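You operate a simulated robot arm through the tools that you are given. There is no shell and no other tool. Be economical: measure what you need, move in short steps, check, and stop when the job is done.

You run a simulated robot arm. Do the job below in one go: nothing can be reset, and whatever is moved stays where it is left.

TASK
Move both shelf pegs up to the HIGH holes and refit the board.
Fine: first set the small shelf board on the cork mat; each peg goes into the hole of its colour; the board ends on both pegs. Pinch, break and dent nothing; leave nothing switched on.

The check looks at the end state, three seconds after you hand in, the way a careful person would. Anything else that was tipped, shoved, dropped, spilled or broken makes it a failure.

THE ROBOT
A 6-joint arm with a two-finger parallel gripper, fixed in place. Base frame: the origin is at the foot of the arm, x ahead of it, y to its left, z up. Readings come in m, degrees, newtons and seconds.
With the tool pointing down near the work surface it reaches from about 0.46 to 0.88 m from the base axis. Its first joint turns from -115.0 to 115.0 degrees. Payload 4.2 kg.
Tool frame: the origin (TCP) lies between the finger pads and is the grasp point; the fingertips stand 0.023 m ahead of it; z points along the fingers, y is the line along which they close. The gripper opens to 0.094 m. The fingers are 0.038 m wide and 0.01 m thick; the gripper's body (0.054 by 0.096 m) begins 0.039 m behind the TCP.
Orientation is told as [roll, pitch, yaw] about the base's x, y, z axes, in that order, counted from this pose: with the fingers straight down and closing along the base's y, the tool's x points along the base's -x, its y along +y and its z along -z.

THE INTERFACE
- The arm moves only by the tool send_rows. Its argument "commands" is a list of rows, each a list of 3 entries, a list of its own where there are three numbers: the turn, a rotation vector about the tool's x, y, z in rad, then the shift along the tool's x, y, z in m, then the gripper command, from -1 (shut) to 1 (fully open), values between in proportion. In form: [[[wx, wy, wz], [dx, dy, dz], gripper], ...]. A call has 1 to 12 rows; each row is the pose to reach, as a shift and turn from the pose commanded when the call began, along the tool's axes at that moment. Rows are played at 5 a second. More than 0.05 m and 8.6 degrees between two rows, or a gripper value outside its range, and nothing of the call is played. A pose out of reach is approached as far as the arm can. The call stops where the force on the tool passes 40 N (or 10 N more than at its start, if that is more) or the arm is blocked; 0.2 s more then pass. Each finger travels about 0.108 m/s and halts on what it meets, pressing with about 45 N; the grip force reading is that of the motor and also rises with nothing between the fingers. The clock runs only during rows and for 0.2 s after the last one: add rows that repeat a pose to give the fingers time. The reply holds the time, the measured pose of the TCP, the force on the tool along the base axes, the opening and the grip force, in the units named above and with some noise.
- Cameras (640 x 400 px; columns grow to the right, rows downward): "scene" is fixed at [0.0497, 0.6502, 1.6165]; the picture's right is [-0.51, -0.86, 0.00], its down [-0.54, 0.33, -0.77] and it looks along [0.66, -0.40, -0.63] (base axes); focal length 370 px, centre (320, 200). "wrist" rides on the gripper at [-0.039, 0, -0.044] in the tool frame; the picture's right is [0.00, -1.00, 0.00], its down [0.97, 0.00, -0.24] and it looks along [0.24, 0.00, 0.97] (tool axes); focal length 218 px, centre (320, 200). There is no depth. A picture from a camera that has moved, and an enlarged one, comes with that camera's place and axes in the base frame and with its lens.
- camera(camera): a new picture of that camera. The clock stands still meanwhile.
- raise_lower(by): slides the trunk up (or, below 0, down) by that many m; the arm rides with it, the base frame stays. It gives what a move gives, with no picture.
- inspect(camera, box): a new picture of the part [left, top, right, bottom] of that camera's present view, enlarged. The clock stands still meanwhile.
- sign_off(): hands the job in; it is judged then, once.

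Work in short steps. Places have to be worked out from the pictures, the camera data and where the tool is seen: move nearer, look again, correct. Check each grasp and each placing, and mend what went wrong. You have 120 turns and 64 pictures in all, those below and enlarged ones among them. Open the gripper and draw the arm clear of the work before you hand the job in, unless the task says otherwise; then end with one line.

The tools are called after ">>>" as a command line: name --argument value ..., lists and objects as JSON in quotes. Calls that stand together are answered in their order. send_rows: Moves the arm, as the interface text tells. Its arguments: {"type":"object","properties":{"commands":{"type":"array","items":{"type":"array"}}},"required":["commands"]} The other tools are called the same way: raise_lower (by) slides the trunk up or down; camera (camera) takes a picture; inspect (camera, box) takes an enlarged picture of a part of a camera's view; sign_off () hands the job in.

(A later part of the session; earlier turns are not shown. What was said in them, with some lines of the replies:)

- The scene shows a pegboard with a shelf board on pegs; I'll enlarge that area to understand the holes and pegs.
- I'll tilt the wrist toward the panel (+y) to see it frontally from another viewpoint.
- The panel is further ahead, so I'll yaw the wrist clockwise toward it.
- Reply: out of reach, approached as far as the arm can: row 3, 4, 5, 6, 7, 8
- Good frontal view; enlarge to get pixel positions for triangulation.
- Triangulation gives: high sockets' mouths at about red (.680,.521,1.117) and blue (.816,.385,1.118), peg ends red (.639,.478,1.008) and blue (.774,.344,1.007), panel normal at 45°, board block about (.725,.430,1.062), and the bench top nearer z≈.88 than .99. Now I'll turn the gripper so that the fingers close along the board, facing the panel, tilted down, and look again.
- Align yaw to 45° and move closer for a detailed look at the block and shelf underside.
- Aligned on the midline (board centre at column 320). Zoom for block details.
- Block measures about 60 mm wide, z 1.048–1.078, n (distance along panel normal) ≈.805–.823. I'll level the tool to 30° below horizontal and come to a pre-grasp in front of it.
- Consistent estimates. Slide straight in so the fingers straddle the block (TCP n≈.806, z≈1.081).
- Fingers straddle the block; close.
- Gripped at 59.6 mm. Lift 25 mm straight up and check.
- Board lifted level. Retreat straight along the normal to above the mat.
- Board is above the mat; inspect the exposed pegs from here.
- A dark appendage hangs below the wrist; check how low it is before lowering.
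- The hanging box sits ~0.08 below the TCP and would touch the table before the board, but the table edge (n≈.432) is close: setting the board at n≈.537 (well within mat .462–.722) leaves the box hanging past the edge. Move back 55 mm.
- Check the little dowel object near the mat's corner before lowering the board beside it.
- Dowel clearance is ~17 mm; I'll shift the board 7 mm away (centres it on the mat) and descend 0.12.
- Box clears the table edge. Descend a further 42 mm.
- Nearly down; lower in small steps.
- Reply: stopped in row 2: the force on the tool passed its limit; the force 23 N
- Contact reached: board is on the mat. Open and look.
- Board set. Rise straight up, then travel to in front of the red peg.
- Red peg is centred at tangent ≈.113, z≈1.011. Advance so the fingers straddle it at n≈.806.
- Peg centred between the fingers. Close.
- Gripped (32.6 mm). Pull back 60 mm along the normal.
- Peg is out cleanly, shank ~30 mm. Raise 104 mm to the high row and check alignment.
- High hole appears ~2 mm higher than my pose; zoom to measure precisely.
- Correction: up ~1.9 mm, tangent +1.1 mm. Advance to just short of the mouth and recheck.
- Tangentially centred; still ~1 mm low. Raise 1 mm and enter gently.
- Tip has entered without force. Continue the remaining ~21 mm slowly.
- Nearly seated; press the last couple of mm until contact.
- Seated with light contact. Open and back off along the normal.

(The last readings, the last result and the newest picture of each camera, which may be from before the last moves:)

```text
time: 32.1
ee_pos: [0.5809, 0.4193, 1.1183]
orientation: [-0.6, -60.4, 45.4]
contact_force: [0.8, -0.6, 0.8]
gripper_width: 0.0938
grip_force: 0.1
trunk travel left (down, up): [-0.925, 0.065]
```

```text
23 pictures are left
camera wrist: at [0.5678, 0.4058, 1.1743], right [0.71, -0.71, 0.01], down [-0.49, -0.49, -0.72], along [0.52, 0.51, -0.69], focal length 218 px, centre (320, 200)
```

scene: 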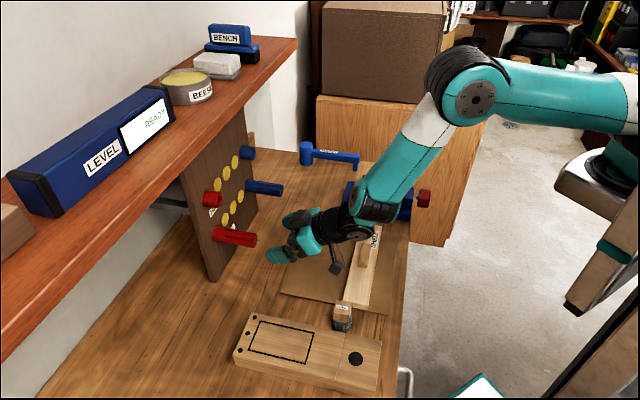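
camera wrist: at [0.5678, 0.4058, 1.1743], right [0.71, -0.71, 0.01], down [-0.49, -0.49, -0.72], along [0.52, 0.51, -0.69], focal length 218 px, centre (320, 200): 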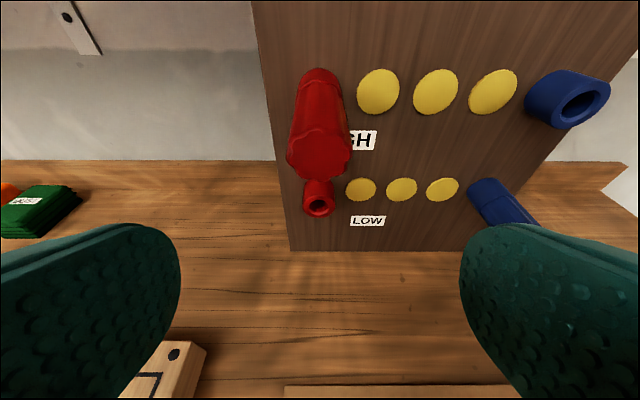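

Red peg is fully seated in the high red socket. Move across to the blue low peg.

>>> send_rows --commands '[[[0, 0, 0], [0.013, -0.038, 0.008], 1], [[0, 0, 0], [0.026, -0.076, 0.016], 1], [[0, 0, 0], [0.04, -0.114, 0.025], 1], [[0, 0, 0], [0.053, -0.152, 0.033], 1], [[0, 0, 0], [0.066, -0.19, 0.041], 1], [[0, 0, 0], [0.066, -0.19, 0.041], 1]]'

>>> camera --camera "wrist"

```text
time: 33.5
ee_pos: [0.7169, 0.2862, 1.0413]
orientation: [-0.5, -60.2, 45.4]
contact_force: [-0.3, 0.9, 0.4]
gripper_width: 0.0941
grip_force: 0.1
trunk travel left (down, up): [-0.925, 0.065]
```

```text
22 pictures are left
camera wrist: at [0.7042, 0.2728, 1.0968], right [0.71, -0.71, 0.01], down [-0.49, -0.49, -0.72], along [0.52, 0.51, -0.69], focal length 218 px, centre (320, 200)
```

wrist: 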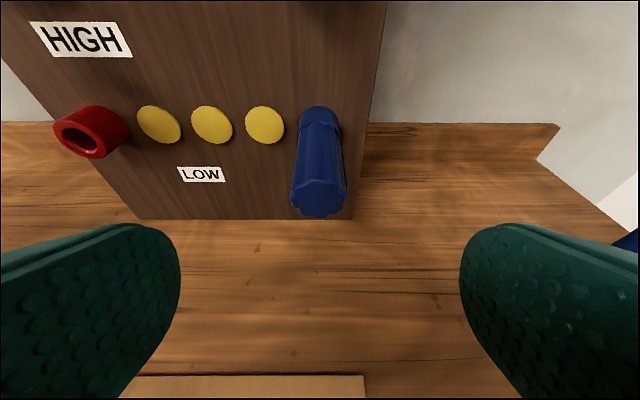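

Blue peg centred. Advance to straddle it, then close.

>>> send_rows --commands '[[[0, 0, 0], [-0.0075, 0.0005, 0.0332], 1], [[0, 0, 0], [-0.015, 0.0005, 0.0665], 1], [[0, 0, 0], [-0.0225, 0.0005, 0.0997], 1], [[0, 0, 0], [-0.0225, 0.0005, 0.0997], 1]]'

>>> camera --camera "wrist"

```text
time: 34.5
ee_pos: [0.7856, 0.3535, 1.0106]
orientation: [-0.6, -60.3, 45.3]
contact_force: [0.4, 0.2, 0.1]
gripper_width: 0.0941
grip_force: 0.1
trunk travel left (down, up): [-0.925, 0.065]
```

```text
21 pictures are left
camera wrist: at [0.772, 0.3409, 1.0659], right [0.71, -0.71, 0.0], down [-0.49, -0.49, -0.72], along [0.52, 0.51, -0.69], focal length 218 px, centre (320, 200)
```

wrist: 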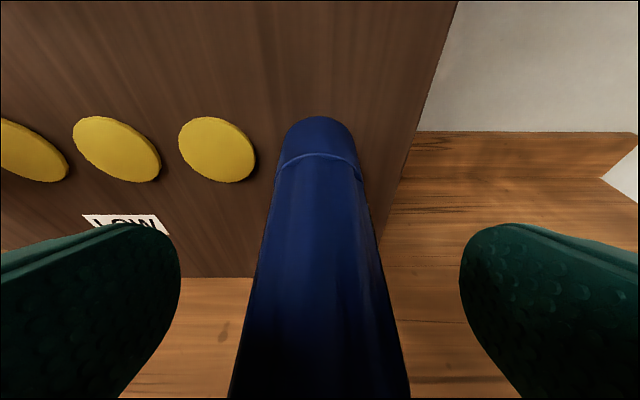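

Centred; close on it and then pull back 60 mm.

>>> send_rows --commands '[[[0, 0, 0], [0, 0, 0], -0.6], [[0, 0, 0], [0, 0, 0], -0.6], [[0, 0, 0], [0, 0, 0], -0.6], [[0, 0, 0], [0, 0, 0], -0.6], [[0, 0, 0], [0, 0, 0], -0.6]]'

>>> send_rows --commands '[[[0, 0, 0], [0.005, 0, -0.0087], -0.6], [[0, 0, 0], [0.0099, 0, -0.0174], -0.6], [[0, 0, 0], [0.0149, 0, -0.0261], -0.6], [[0, 0, 0], [0.0198, 0, -0.0347], -0.6], [[0, 0, 0], [0.0248, 0, -0.0434], -0.6], [[0, 0, 0], [0.0297, 0, -0.0521], -0.6], [[0, 0, 0], [0.0297, 0, -0.0521], -0.6]]'

>>> camera --camera "wrist"

```text
time: 35.7
ee_pos: [0.7861, 0.3535, 1.0109]
orientation: [-0.6, -60.3, 45.4]
contact_force: [0.5, 0.3, 0.4]
gripper_width: 0.0326
grip_force: 45.0
trunk travel left (down, up): [-0.925, 0.065]
```

```text
time: 37.3
ee_pos: [0.7439, 0.3141, 1.012]
orientation: [-0.5, -60.3, 45.4]
contact_force: [-0.4, -0.5, 0.6]
gripper_width: 0.0327
grip_force: 44.9
trunk travel left (down, up): [-0.925, 0.065]
```

```text
20 pictures are left
camera wrist: at [0.7297, 0.2999, 1.0673], right [0.71, -0.71, 0.01], down [-0.49, -0.49, -0.72], along [0.52, 0.51, -0.69], focal length 218 px, centre (320, 200)
```

wrist: 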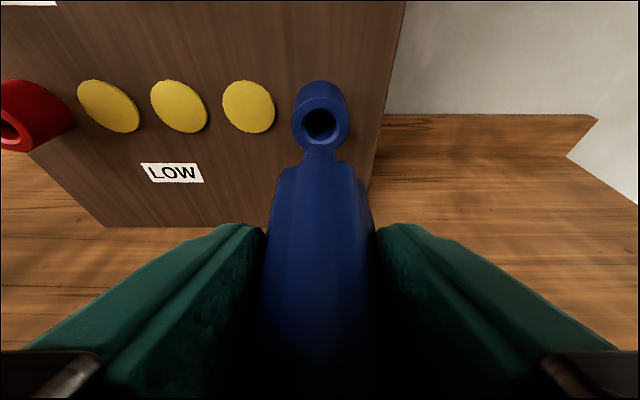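

Blue peg out. Apply the same offset found for red: up 106.8 mm, tangent +1.1 mm, then check.

>>> send_rows --commands '[[[0, 0, 0], [-0.0232, 0, -0.0132], -0.6], [[0, 0, 0], [-0.0464, 0, -0.0265], -0.6], [[0, 0, 0], [-0.0696, -0.0005, -0.0397], -0.6], [[0, 0, 0], [-0.0928, -0.0011, -0.0529], -0.6], [[0, 0, 0], [-0.0928, -0.0011, -0.0529], -0.6]]'

>>> send_rows --commands '[[[0, 0, 0], [-0.0065, 0, 0.0113], -0.6], [[0, 0, 0], [-0.0129, 0, 0.0226], -0.6], [[0, 0, 0], [-0.0129, 0, 0.0226], -0.6]]'

>>> inspect --camera "wrist" --box '[260, 60, 380, 180]'

>>> inspect --camera "scene" --box '[230, 125, 300, 195]'

```text
time: 38.5
ee_pos: [0.7438, 0.3118, 1.1186]
orientation: [-0.6, -60.2, 45.4]
contact_force: [-0.2, 0.2, -0.3]
gripper_width: 0.0329
grip_force: 45.1
trunk travel left (down, up): [-0.925, 0.065]
```

```text
time: 39.3
ee_pos: [0.7617, 0.3312, 1.1166]
orientation: [-0.6, -60.3, 45.3]
contact_force: [-0.1, -0.7, -1.0]
gripper_width: 0.0327
grip_force: 44.8
trunk travel left (down, up): [-0.925, 0.065]
```

```text
3.33 times, centred on (320, 120) of wrist
camera zoom: at [0.7491, 0.3183, 1.1739], right [0.71, -0.71, 0.01], down [-0.49, -0.49, -0.72], along [0.52, 0.51, -0.69], focal length 728 px, centre (320, 467)
```

zoom: 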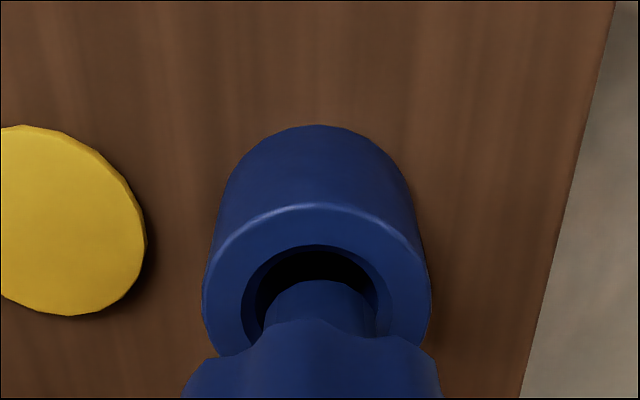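

```text
5.71 times, centred on (265, 160) of scene
camera zoom: at [0.0497, 0.6502, 1.6165], right [-0.51, -0.86, 0.0], down [-0.54, 0.33, -0.77], along [0.66, -0.4, -0.63], focal length 2115 px, centre (634, 429)
```

zoom: 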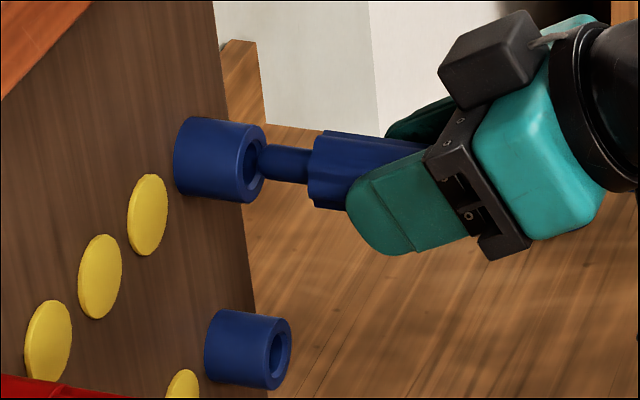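

Well aligned (0.6 mm sideways, ~0.5 mm high). Correct and enter.

>>> send_rows --commands '[[[0, 0, 0], [-0.0011, 0.0006, 0.0028], -0.6], [[0, 0, 0], [-0.0026, 0.0006, 0.0054], -0.6], [[0, 0, 0], [-0.0046, 0.0006, 0.0089], -0.6], [[0, 0, 0], [-0.0066, 0.0006, 0.0124], -0.6], [[0, 0, 0], [-0.0066, 0.0006, 0.0124], -0.6]]'

>>> inspect --camera "scene" --box '[230, 125, 300, 195]'

```text
time: 40.5
ee_pos: [0.7722, 0.3421, 1.1175]
orientation: [-0.6, -60.3, 45.4]
contact_force: [-0.1, 0.0, -3.1]
gripper_width: 0.0325
grip_force: 44.7
trunk travel left (down, up): [-0.925, 0.065]
```

```text
5.71 times, centred on (265, 160) of scene
camera zoom: at [0.0497, 0.6502, 1.6165], right [-0.51, -0.86, 0.0], down [-0.54, 0.33, -0.77], along [0.66, -0.4, -0.63], focal length 2115 px, centre (634, 429)
```

zoom: 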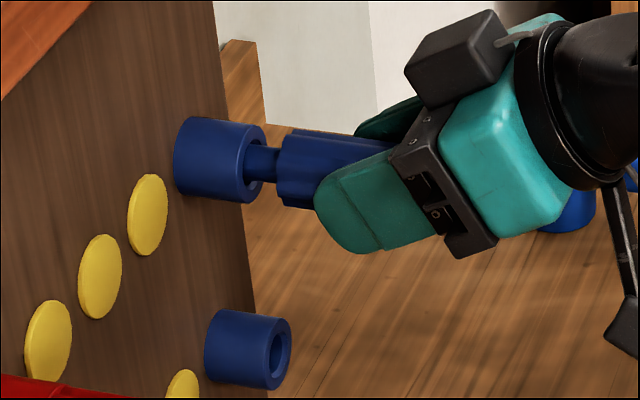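

Entering with a slight upward press (−3 N), so lower another 0.6 mm while continuing to seat.

>>> send_rows --commands '[[[0, 0, 0], [-0.0005, 0, 0.0025], -0.6], [[0, 0, 0], [-0.0025, 0, 0.006], -0.6], [[0, 0, 0], [-0.0045, 0, 0.0095], -0.6], [[0, 0, 0], [-0.0065, 0, 0.013], -0.6], [[0, 0, 0], [-0.008, 0, 0.0156], -0.6], [[0, 0, 0], [-0.0091, 0, 0.0175], -0.6], [[0, 0, 0], [-0.0091, 0, 0.0175], -0.6]]'

>>> inspect --camera "scene" --box '[230, 125, 300, 195]'

```text
time: 42.1
ee_pos: [0.7854, 0.3545, 1.1177]
orientation: [-0.6, -60.3, 45.3]
contact_force: [-11.2, -9.4, 1.2]
gripper_width: 0.0326
grip_force: 44.9
trunk travel left (down, up): [-0.925, 0.065]
```

```text
5.71 times, centred on (265, 160) of scene
camera zoom: at [0.0497, 0.6502, 1.6165], right [-0.51, -0.86, 0.0], down [-0.54, 0.33, -0.77], along [0.66, -0.4, -0.63], focal length 2115 px, centre (634, 429)
```

zoom: 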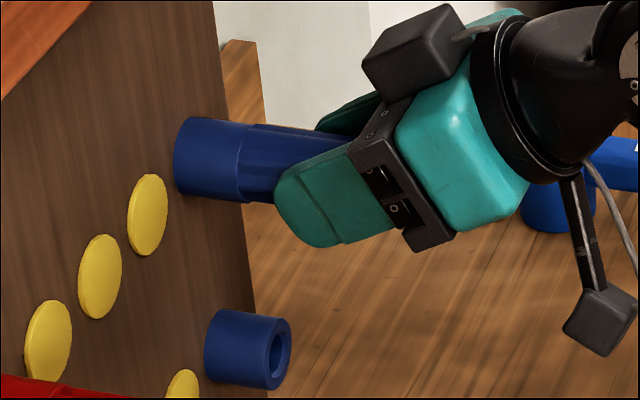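

Seated flush. Open and back off.

>>> send_rows --commands '[[[0, 0, 0], [0.0003, 0, -0.0005], 0], [[0, 0, 0], [0.0003, 0, -0.0005], 0.5], [[0, 0, 0], [0.0003, 0, -0.0005], 1], [[0, 0, 0], [0.0003, 0, -0.0005], 1], [[0, 0, 0], [0.0003, 0, -0.0005], 1]]'

>>> send_rows --commands '[[[0, 0, 0], [0.0149, 0, -0.0261], 1], [[0, 0, 0], [0.0297, 0, -0.0521], 1], [[0, 0, 0], [0.0496, 0, -0.0869], 1], [[0, 0, 0], [0.0496, 0, -0.0869], 1]]'

```text
time: 43.3
ee_pos: [0.7863, 0.3549, 1.1173]
orientation: [-0.6, -60.4, 45.5]
contact_force: [0.1, 0.1, -0.2]
gripper_width: 0.094
grip_force: 0.1
trunk travel left (down, up): [-0.925, 0.065]
```

```text
time: 44.3
ee_pos: [0.7152, 0.2845, 1.1163]
orientation: [-0.6, -60.4, 45.3]
contact_force: [0.4, 0.0, -0.9]
gripper_width: 0.0941
grip_force: 0.1
trunk travel left (down, up): [-0.925, 0.065]
```

Now travel above the board on the mat.

>>> send_rows --commands '[[[0, 0, 0], [0.0221, 0.018, -0.0279], 1], [[0, 0, 0], [0.0442, 0.0359, -0.0558], 1], [[0, 0, 0], [0.0662, 0.0539, -0.0836], 1], [[0, 0, 0], [0.0883, 0.0718, -0.1115], 1], [[0, 0, 0], [0.1104, 0.0898, -0.1394], 1], [[0, 0, 0], [0.1104, 0.0898, -0.1394], 1]]'

>>> camera --camera "wrist"

>>> camera --camera "scene"

```text
time: 45.7
ee_pos: [0.5255, 0.2259, 1.0891]
orientation: [-0.6, -60.2, 45.6]
contact_force: [0.4, 1.2, -0.1]
gripper_width: 0.0939
grip_force: 0.1
trunk travel left (down, up): [-0.925, 0.065]
```

```text
15 pictures are left
camera wrist: at [0.5115, 0.2117, 1.1446], right [0.71, -0.71, 0.01], down [-0.48, -0.49, -0.72], along [0.52, 0.51, -0.69], focal length 218 px, centre (320, 200)
```

wrist: 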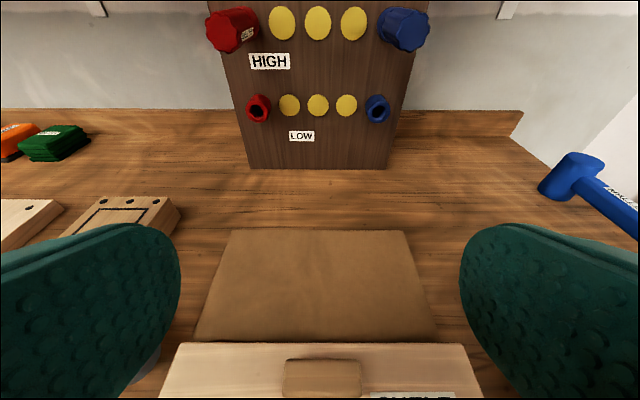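

```text
14 pictures are left
```

scene: 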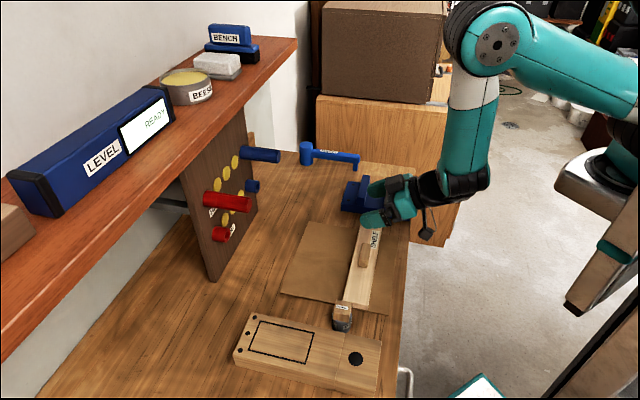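

Both pegs are seated high. Descend straight onto the block (same pose as at release).

>>> send_rows --commands '[[[0, 0, 0], [0.0326, -0.0027, 0.0189], 1], [[0, 0, 0], [0.0652, -0.0027, 0.0378], 1], [[0, 0, 0], [0.0978, -0.0027, 0.0567], 1], [[0, 0, 0], [0.1174, -0.0027, 0.068], 1], [[0, 0, 0], [0.1295, -0.0027, 0.0757], 1], [[0, 0, 0], [0.1295, -0.0027, 0.0757], 1]]'

>>> camera --camera "wrist"

```text
time: 47.1
ee_pos: [0.5304, 0.2222, 0.9403]
orientation: [-0.6, -60.3, 45.4]
contact_force: [0.0, -1.0, -0.3]
gripper_width: 0.094
grip_force: 0.2
trunk travel left (down, up): [-0.925, 0.065]
```

```text
13 pictures are left
camera wrist: at [0.5166, 0.2093, 0.9947], right [0.71, -0.71, 0.01], down [-0.49, -0.49, -0.72], along [0.52, 0.51, -0.69], focal length 218 px, centre (320, 200)
```

wrist: 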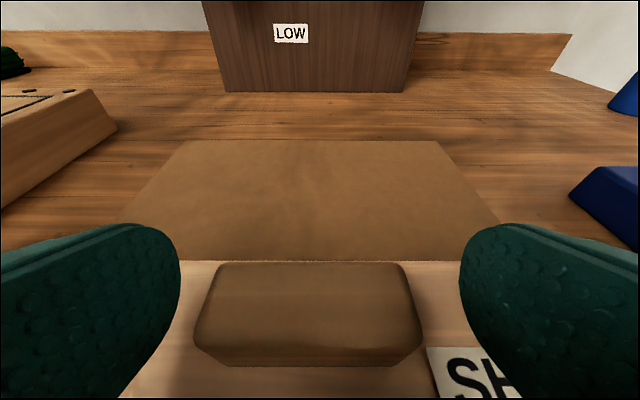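

Block is ~3 mm to the left; shift 3 mm and close.

>>> send_rows --commands '[[[0, 0, 0], [0, 0.0025, 0], 1], [[0, 0, 0], [0.001, 0.0028, 0.0005], 0.6], [[0, 0, 0], [0.001, 0.0028, 0.0005], 0.1], [[0, 0, 0], [0.001, 0.0028, 0.0005], 0.1], [[0, 0, 0], [0.001, 0.0028, 0.0005], 0.1], [[0, 0, 0], [0.001, 0.0028, 0.0005], 0.1]]'

```text
time: 48.5
ee_pos: [0.5283, 0.2243, 0.9378]
orientation: [-0.6, -60.3, 45.3]
contact_force: [0.8, 0.2, 0.9]
gripper_width: 0.0597
grip_force: 45.2
trunk travel left (down, up): [-0.925, 0.065]
```

Gripped. Lift 0.15 straight up.

>>> send_rows --commands '[[[0, 0, 0], [-0.0087, 0, -0.005], 0.1], [[0, 0, 0], [-0.0347, 0, -0.02], 0.1], [[0, 0, 0], [-0.0695, 0, -0.0398], 0.1], [[0, 0, 0], [-0.1, 0, -0.057], 0.1], [[0, 0, 0], [-0.1303, 0, -0.0743], 0.1], [[0, 0, 0], [-0.1303, 0, -0.0743], 0.1]]'

```text
time: 49.9
ee_pos: [0.5272, 0.2234, 1.0887]
orientation: [-0.6, -60.3, 45.3]
contact_force: [-0.3, 0.3, -1.8]
gripper_width: 0.0593
grip_force: 45.4
trunk travel left (down, up): [-0.925, 0.065]
```

Board held. Move up and forward to stand off in front of the high pegs.

>>> send_rows --commands '[[[0, 0, 0], [-0.0381, 0.001, 0.0218], 0.1], [[0, 0, 0], [-0.0761, 0.002, 0.0436], 0.1], [[0, 0, 0], [-0.1142, 0.003, 0.0655], 0.1], [[0, 0, 0], [-0.1522, 0.004, 0.0873], 0.1], [[0, 0, 0], [-0.1903, 0.0043, 0.1091], 0.1], [[0, 0, 0], [-0.1903, 0.0043, 0.1091], 0.1]]'

>>> inspect --camera "scene" --box '[180, 90, 340, 250]'

>>> camera --camera "wrist"

```text
time: 51.3
ee_pos: [0.6605, 0.3655, 1.2005]
orientation: [-0.6, -60.3, 45.5]
contact_force: [-0.1, -0.5, -2.5]
gripper_width: 0.0593
grip_force: 44.7
trunk travel left (down, up): [-0.925, 0.065]
```

```text
2.50 times, centred on (260, 170) of scene
camera zoom: at [0.0497, 0.6502, 1.6165], right [-0.51, -0.86, 0.0], down [-0.54, 0.33, -0.77], along [0.66, -0.4, -0.63], focal length 925 px, centre (470, 275)
```

zoom: 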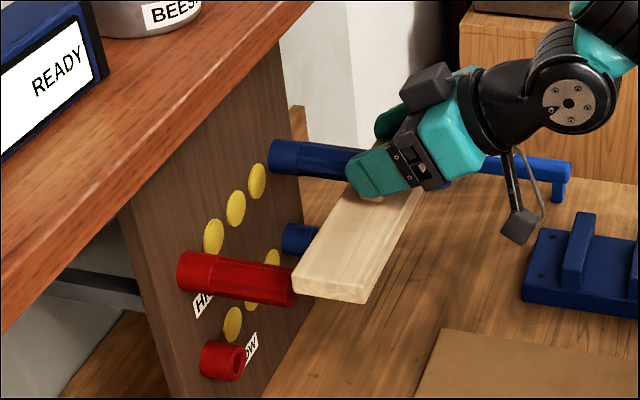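

```text
11 pictures are left
camera wrist: at [0.647, 0.3514, 1.2563], right [0.71, -0.71, 0.01], down [-0.49, -0.49, -0.72], along [0.52, 0.51, -0.69], focal length 218 px, centre (320, 200)
```

wrist: 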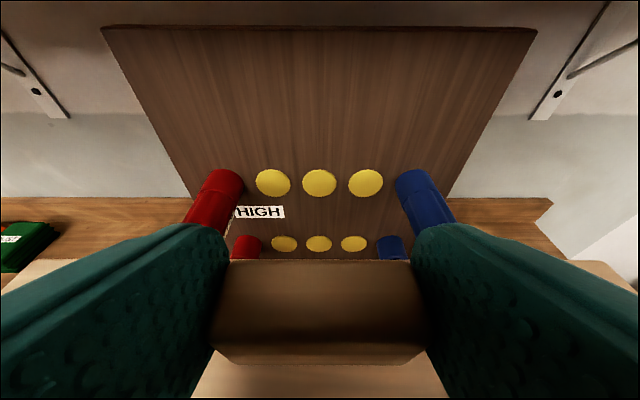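

~14 mm clear above pegs by reckoning. Advance over the pegs to n≈.785 first and check clearances to the upper shelf.

>>> send_rows --commands '[[[0, 0, 0], [-0.0099, -0.0004, 0.0174], 0.1], [[0, 0, 0], [-0.0198, -0.0008, 0.0347], 0.1], [[0, 0, 0], [-0.0295, -0.0012, 0.0517], 0.1], [[0, 0, 0], [-0.0295, -0.0012, 0.0517], 0.1]]'

>>> inspect --camera "scene" --box '[190, 80, 320, 220]'

```text
time: 52.3
ee_pos: [0.7012, 0.404, 1.2001]
orientation: [-0.7, -60.2, 45.3]
contact_force: [-0.3, 0.1, -2.5]
gripper_width: 0.0597
grip_force: 45.2
trunk travel left (down, up): [-0.925, 0.065]
```

```text
2.86 times, centred on (255, 150) of scene
camera zoom: at [0.0497, 0.6502, 1.6165], right [-0.51, -0.86, 0.0], down [-0.54, 0.33, -0.77], along [0.66, -0.4, -0.63], focal length 1058 px, centre (506, 343)
```

zoom: 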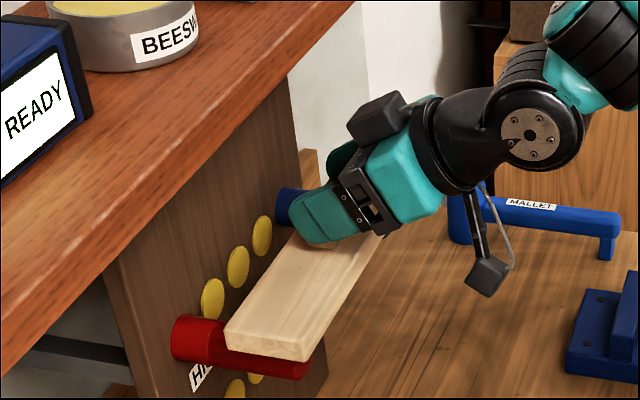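

Plenty of room to the shelf above. Advance the last 21 mm.

>>> send_rows --commands '[[[0, 0, 0], [-0.0054, 0, 0.0094], 0.1], [[0, 0, 0], [-0.0104, 0, 0.0182], 0.1], [[0, 0, 0], [-0.0104, 0, 0.0182], 0.1]]'

>>> send_rows --commands '[[[0, 0, 0], [0.0043, 0, 0.0025], 0.1], [[0, 0, 0], [0.0078, 0, 0.0045], 0.1], [[0, 0, 0], [0.0078, 0, 0.0045], 0.1]]'

>>> inspect --camera "scene" --box '[190, 80, 320, 220]'

```text
time: 53.1
ee_pos: [0.718, 0.4188, 1.2007]
orientation: [-0.6, -60.3, 45.3]
contact_force: [0.7, 0.2, -2.4]
gripper_width: 0.0597
grip_force: 44.7
trunk travel left (down, up): [-0.925, 0.065]
```

```text
time: 53.9
ee_pos: [0.717, 0.4199, 1.1912]
orientation: [-0.6, -60.2, 45.5]
contact_force: [-0.1, 0.3, -1.8]
gripper_width: 0.0596
grip_force: 44.4
trunk travel left (down, up): [-0.925, 0.065]
```

```text
2.86 times, centred on (255, 150) of scene
camera zoom: at [0.0497, 0.6502, 1.6165], right [-0.51, -0.86, 0.0], down [-0.54, 0.33, -0.77], along [0.66, -0.4, -0.63], focal length 1058 px, centre (506, 343)
```

zoom: 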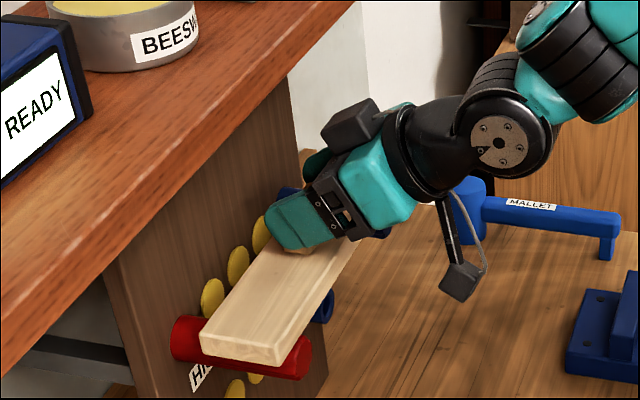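

Positioned over both pegs, about 5 mm to go. Lower in fine steps.

>>> send_rows --commands '[[[0, 0, 0], [0.0017, 0, 0.001], 0.1], [[0, 0, 0], [0.0026, 0, 0.0015], 0.1], [[0, 0, 0], [0.0026, 0, 0.0015], 0.1]]'

>>> send_rows --commands '[[[0, 0, 0], [0.0009, 0, 0.0005], 0.1], [[0, 0, 0], [0.0017, 0, 0.001], 0.1], [[0, 0, 0], [0.0017, 0, 0.001], 0.1]]'

```text
time: 54.7
ee_pos: [0.7183, 0.418, 1.1881]
orientation: [-0.6, -60.3, 45.4]
contact_force: [0.2, 0.3, -1.9]
gripper_width: 0.0595
grip_force: 45.0
trunk travel left (down, up): [-0.925, 0.065]
```

```text
time: 55.5
ee_pos: [0.7172, 0.4175, 1.1858]
orientation: [-0.7, -60.3, 45.4]
contact_force: [1.1, 0.1, -1.1]
gripper_width: 0.0596
grip_force: 45.2
trunk travel left (down, up): [-0.925, 0.065]
```

Weight is just starting to come off; continue 1 mm at a time.

>>> send_rows --commands '[[[0, 0, 0], [0.0009, 0, 0.0005], 0.1], [[0, 0, 0], [0.0009, 0, 0.0005], 0.1]]'

>>> send_rows --commands '[[[0, 0, 0], [0.0009, 0, 0.0005], 0.1], [[0, 0, 0], [0.0009, 0, 0.0005], 0.1]]'

```text
time: 56.1
ee_pos: [0.7173, 0.4179, 1.1861]
orientation: [-0.6, -60.3, 45.3]
contact_force: [-0.1, 0.0, 1.6]
gripper_width: 0.0596
grip_force: 44.6
trunk travel left (down, up): [-0.925, 0.065]
```

```text
time: 56.7
ee_pos: [0.7172, 0.4186, 1.1852]
orientation: [-0.4, -60.4, 45.2]
contact_force: [-0.2, -1.7, 5.5]
gripper_width: 0.0593
grip_force: 44.9
trunk travel left (down, up): [-0.925, 0.065]
```

Contact (~7 N). Check visually before release.

>>> inspect --camera "scene" --box '[200, 120, 310, 230]'

```text
3.64 times, centred on (255, 175) of scene
camera zoom: at [0.0497, 0.6502, 1.6165], right [-0.51, -0.86, 0.0], down [-0.54, 0.33, -0.77], along [0.66, -0.4, -0.63], focal length 1346 px, centre (556, 291)
```

zoom: 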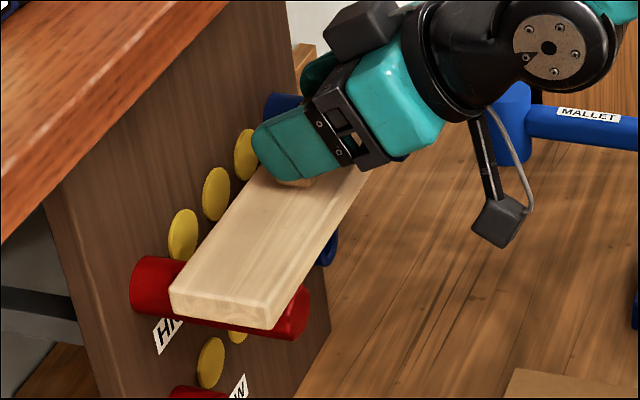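

Board rests on both pegs with the peg ends protruding. Open the fingers gently, then back straight out.

>>> send_rows --commands '[[[0, 0, 0], [-0.0004, 0, -0.0003], 0.35], [[0, 0, 0], [-0.0009, 0, -0.0005], 0.6], [[0, 0, 0], [-0.0009, 0, -0.0005], 1], [[0, 0, 0], [-0.0009, 0, -0.0005], 1], [[0, 0, 0], [-0.0009, 0, -0.0005], 1]]'

>>> camera --camera "wrist"

```text
time: 57.9
ee_pos: [0.7171, 0.4182, 1.1856]
orientation: [-0.6, -60.4, 45.3]
contact_force: [-0.5, 0.2, -0.1]
gripper_width: 0.094
grip_force: 0.1
trunk travel left (down, up): [-0.925, 0.065]
```

```text
7 pictures are left
camera wrist: at [0.7035, 0.4047, 1.2412], right [0.71, -0.71, 0.01], down [-0.49, -0.49, -0.72], along [0.52, 0.51, -0.69], focal length 218 px, centre (320, 200)
```

wrist: 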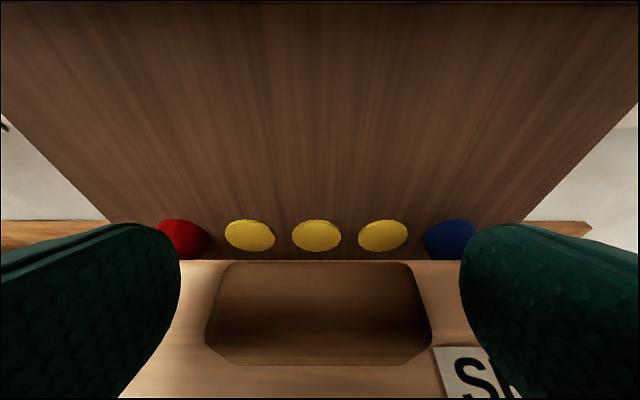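

Board is free and in place. Back out horizontally, raised slightly, well clear.

>>> send_rows --commands '[[[0, 0, 0], [0.0075, 0, -0.0185], 1], [[0, 0, 0], [0.0174, 0, -0.0358], 1], [[0, 0, 0], [0.0347, 0, -0.066], 1], [[0, 0, 0], [0.052, 0, -0.1], 1], [[0, 0, 0], [0.07, 0, -0.14], 1], [[0, 0, 0], [0.09, 0, -0.175], 1], [[0, 0, 0], [0.09, 0, -0.175], 1]]'

>>> camera --camera "wrist"

>>> camera --camera "scene"

```text
time: 59.5
ee_pos: [0.5757, 0.2767, 1.1953]
orientation: [-0.6, -60.3, 45.2]
contact_force: [0.0, 0.6, 0.7]
gripper_width: 0.094
grip_force: 0.1
trunk travel left (down, up): [-0.925, 0.065]
```

```text
6 pictures are left
camera wrist: at [0.5627, 0.2637, 1.2506], right [0.71, -0.71, 0.0], down [-0.49, -0.49, -0.72], along [0.52, 0.51, -0.69], focal length 218 px, centre (320, 200)
```

wrist: 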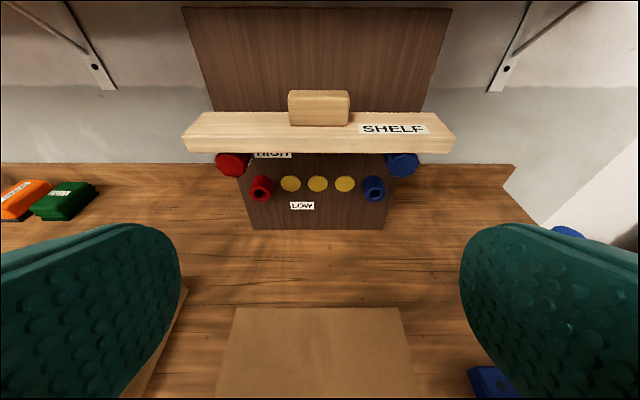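

```text
5 pictures are left
```

scene: 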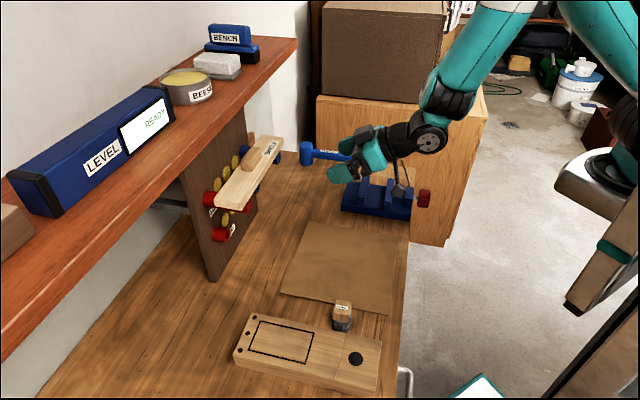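

Both pegs are in the high sockets, the board sits on them, everything else is undisturbed, and the arm is clear with gripper open. Hand in.

>>> sign_off

```text
The job is handed in.
```

Both pegs are now in the high holes of their own colours, and the shelf board is back resting on both of them. The board went on the cork mat first, nothing else was moved, and I switched nothing on; the level's READY display was lit from the start and I left it alone.
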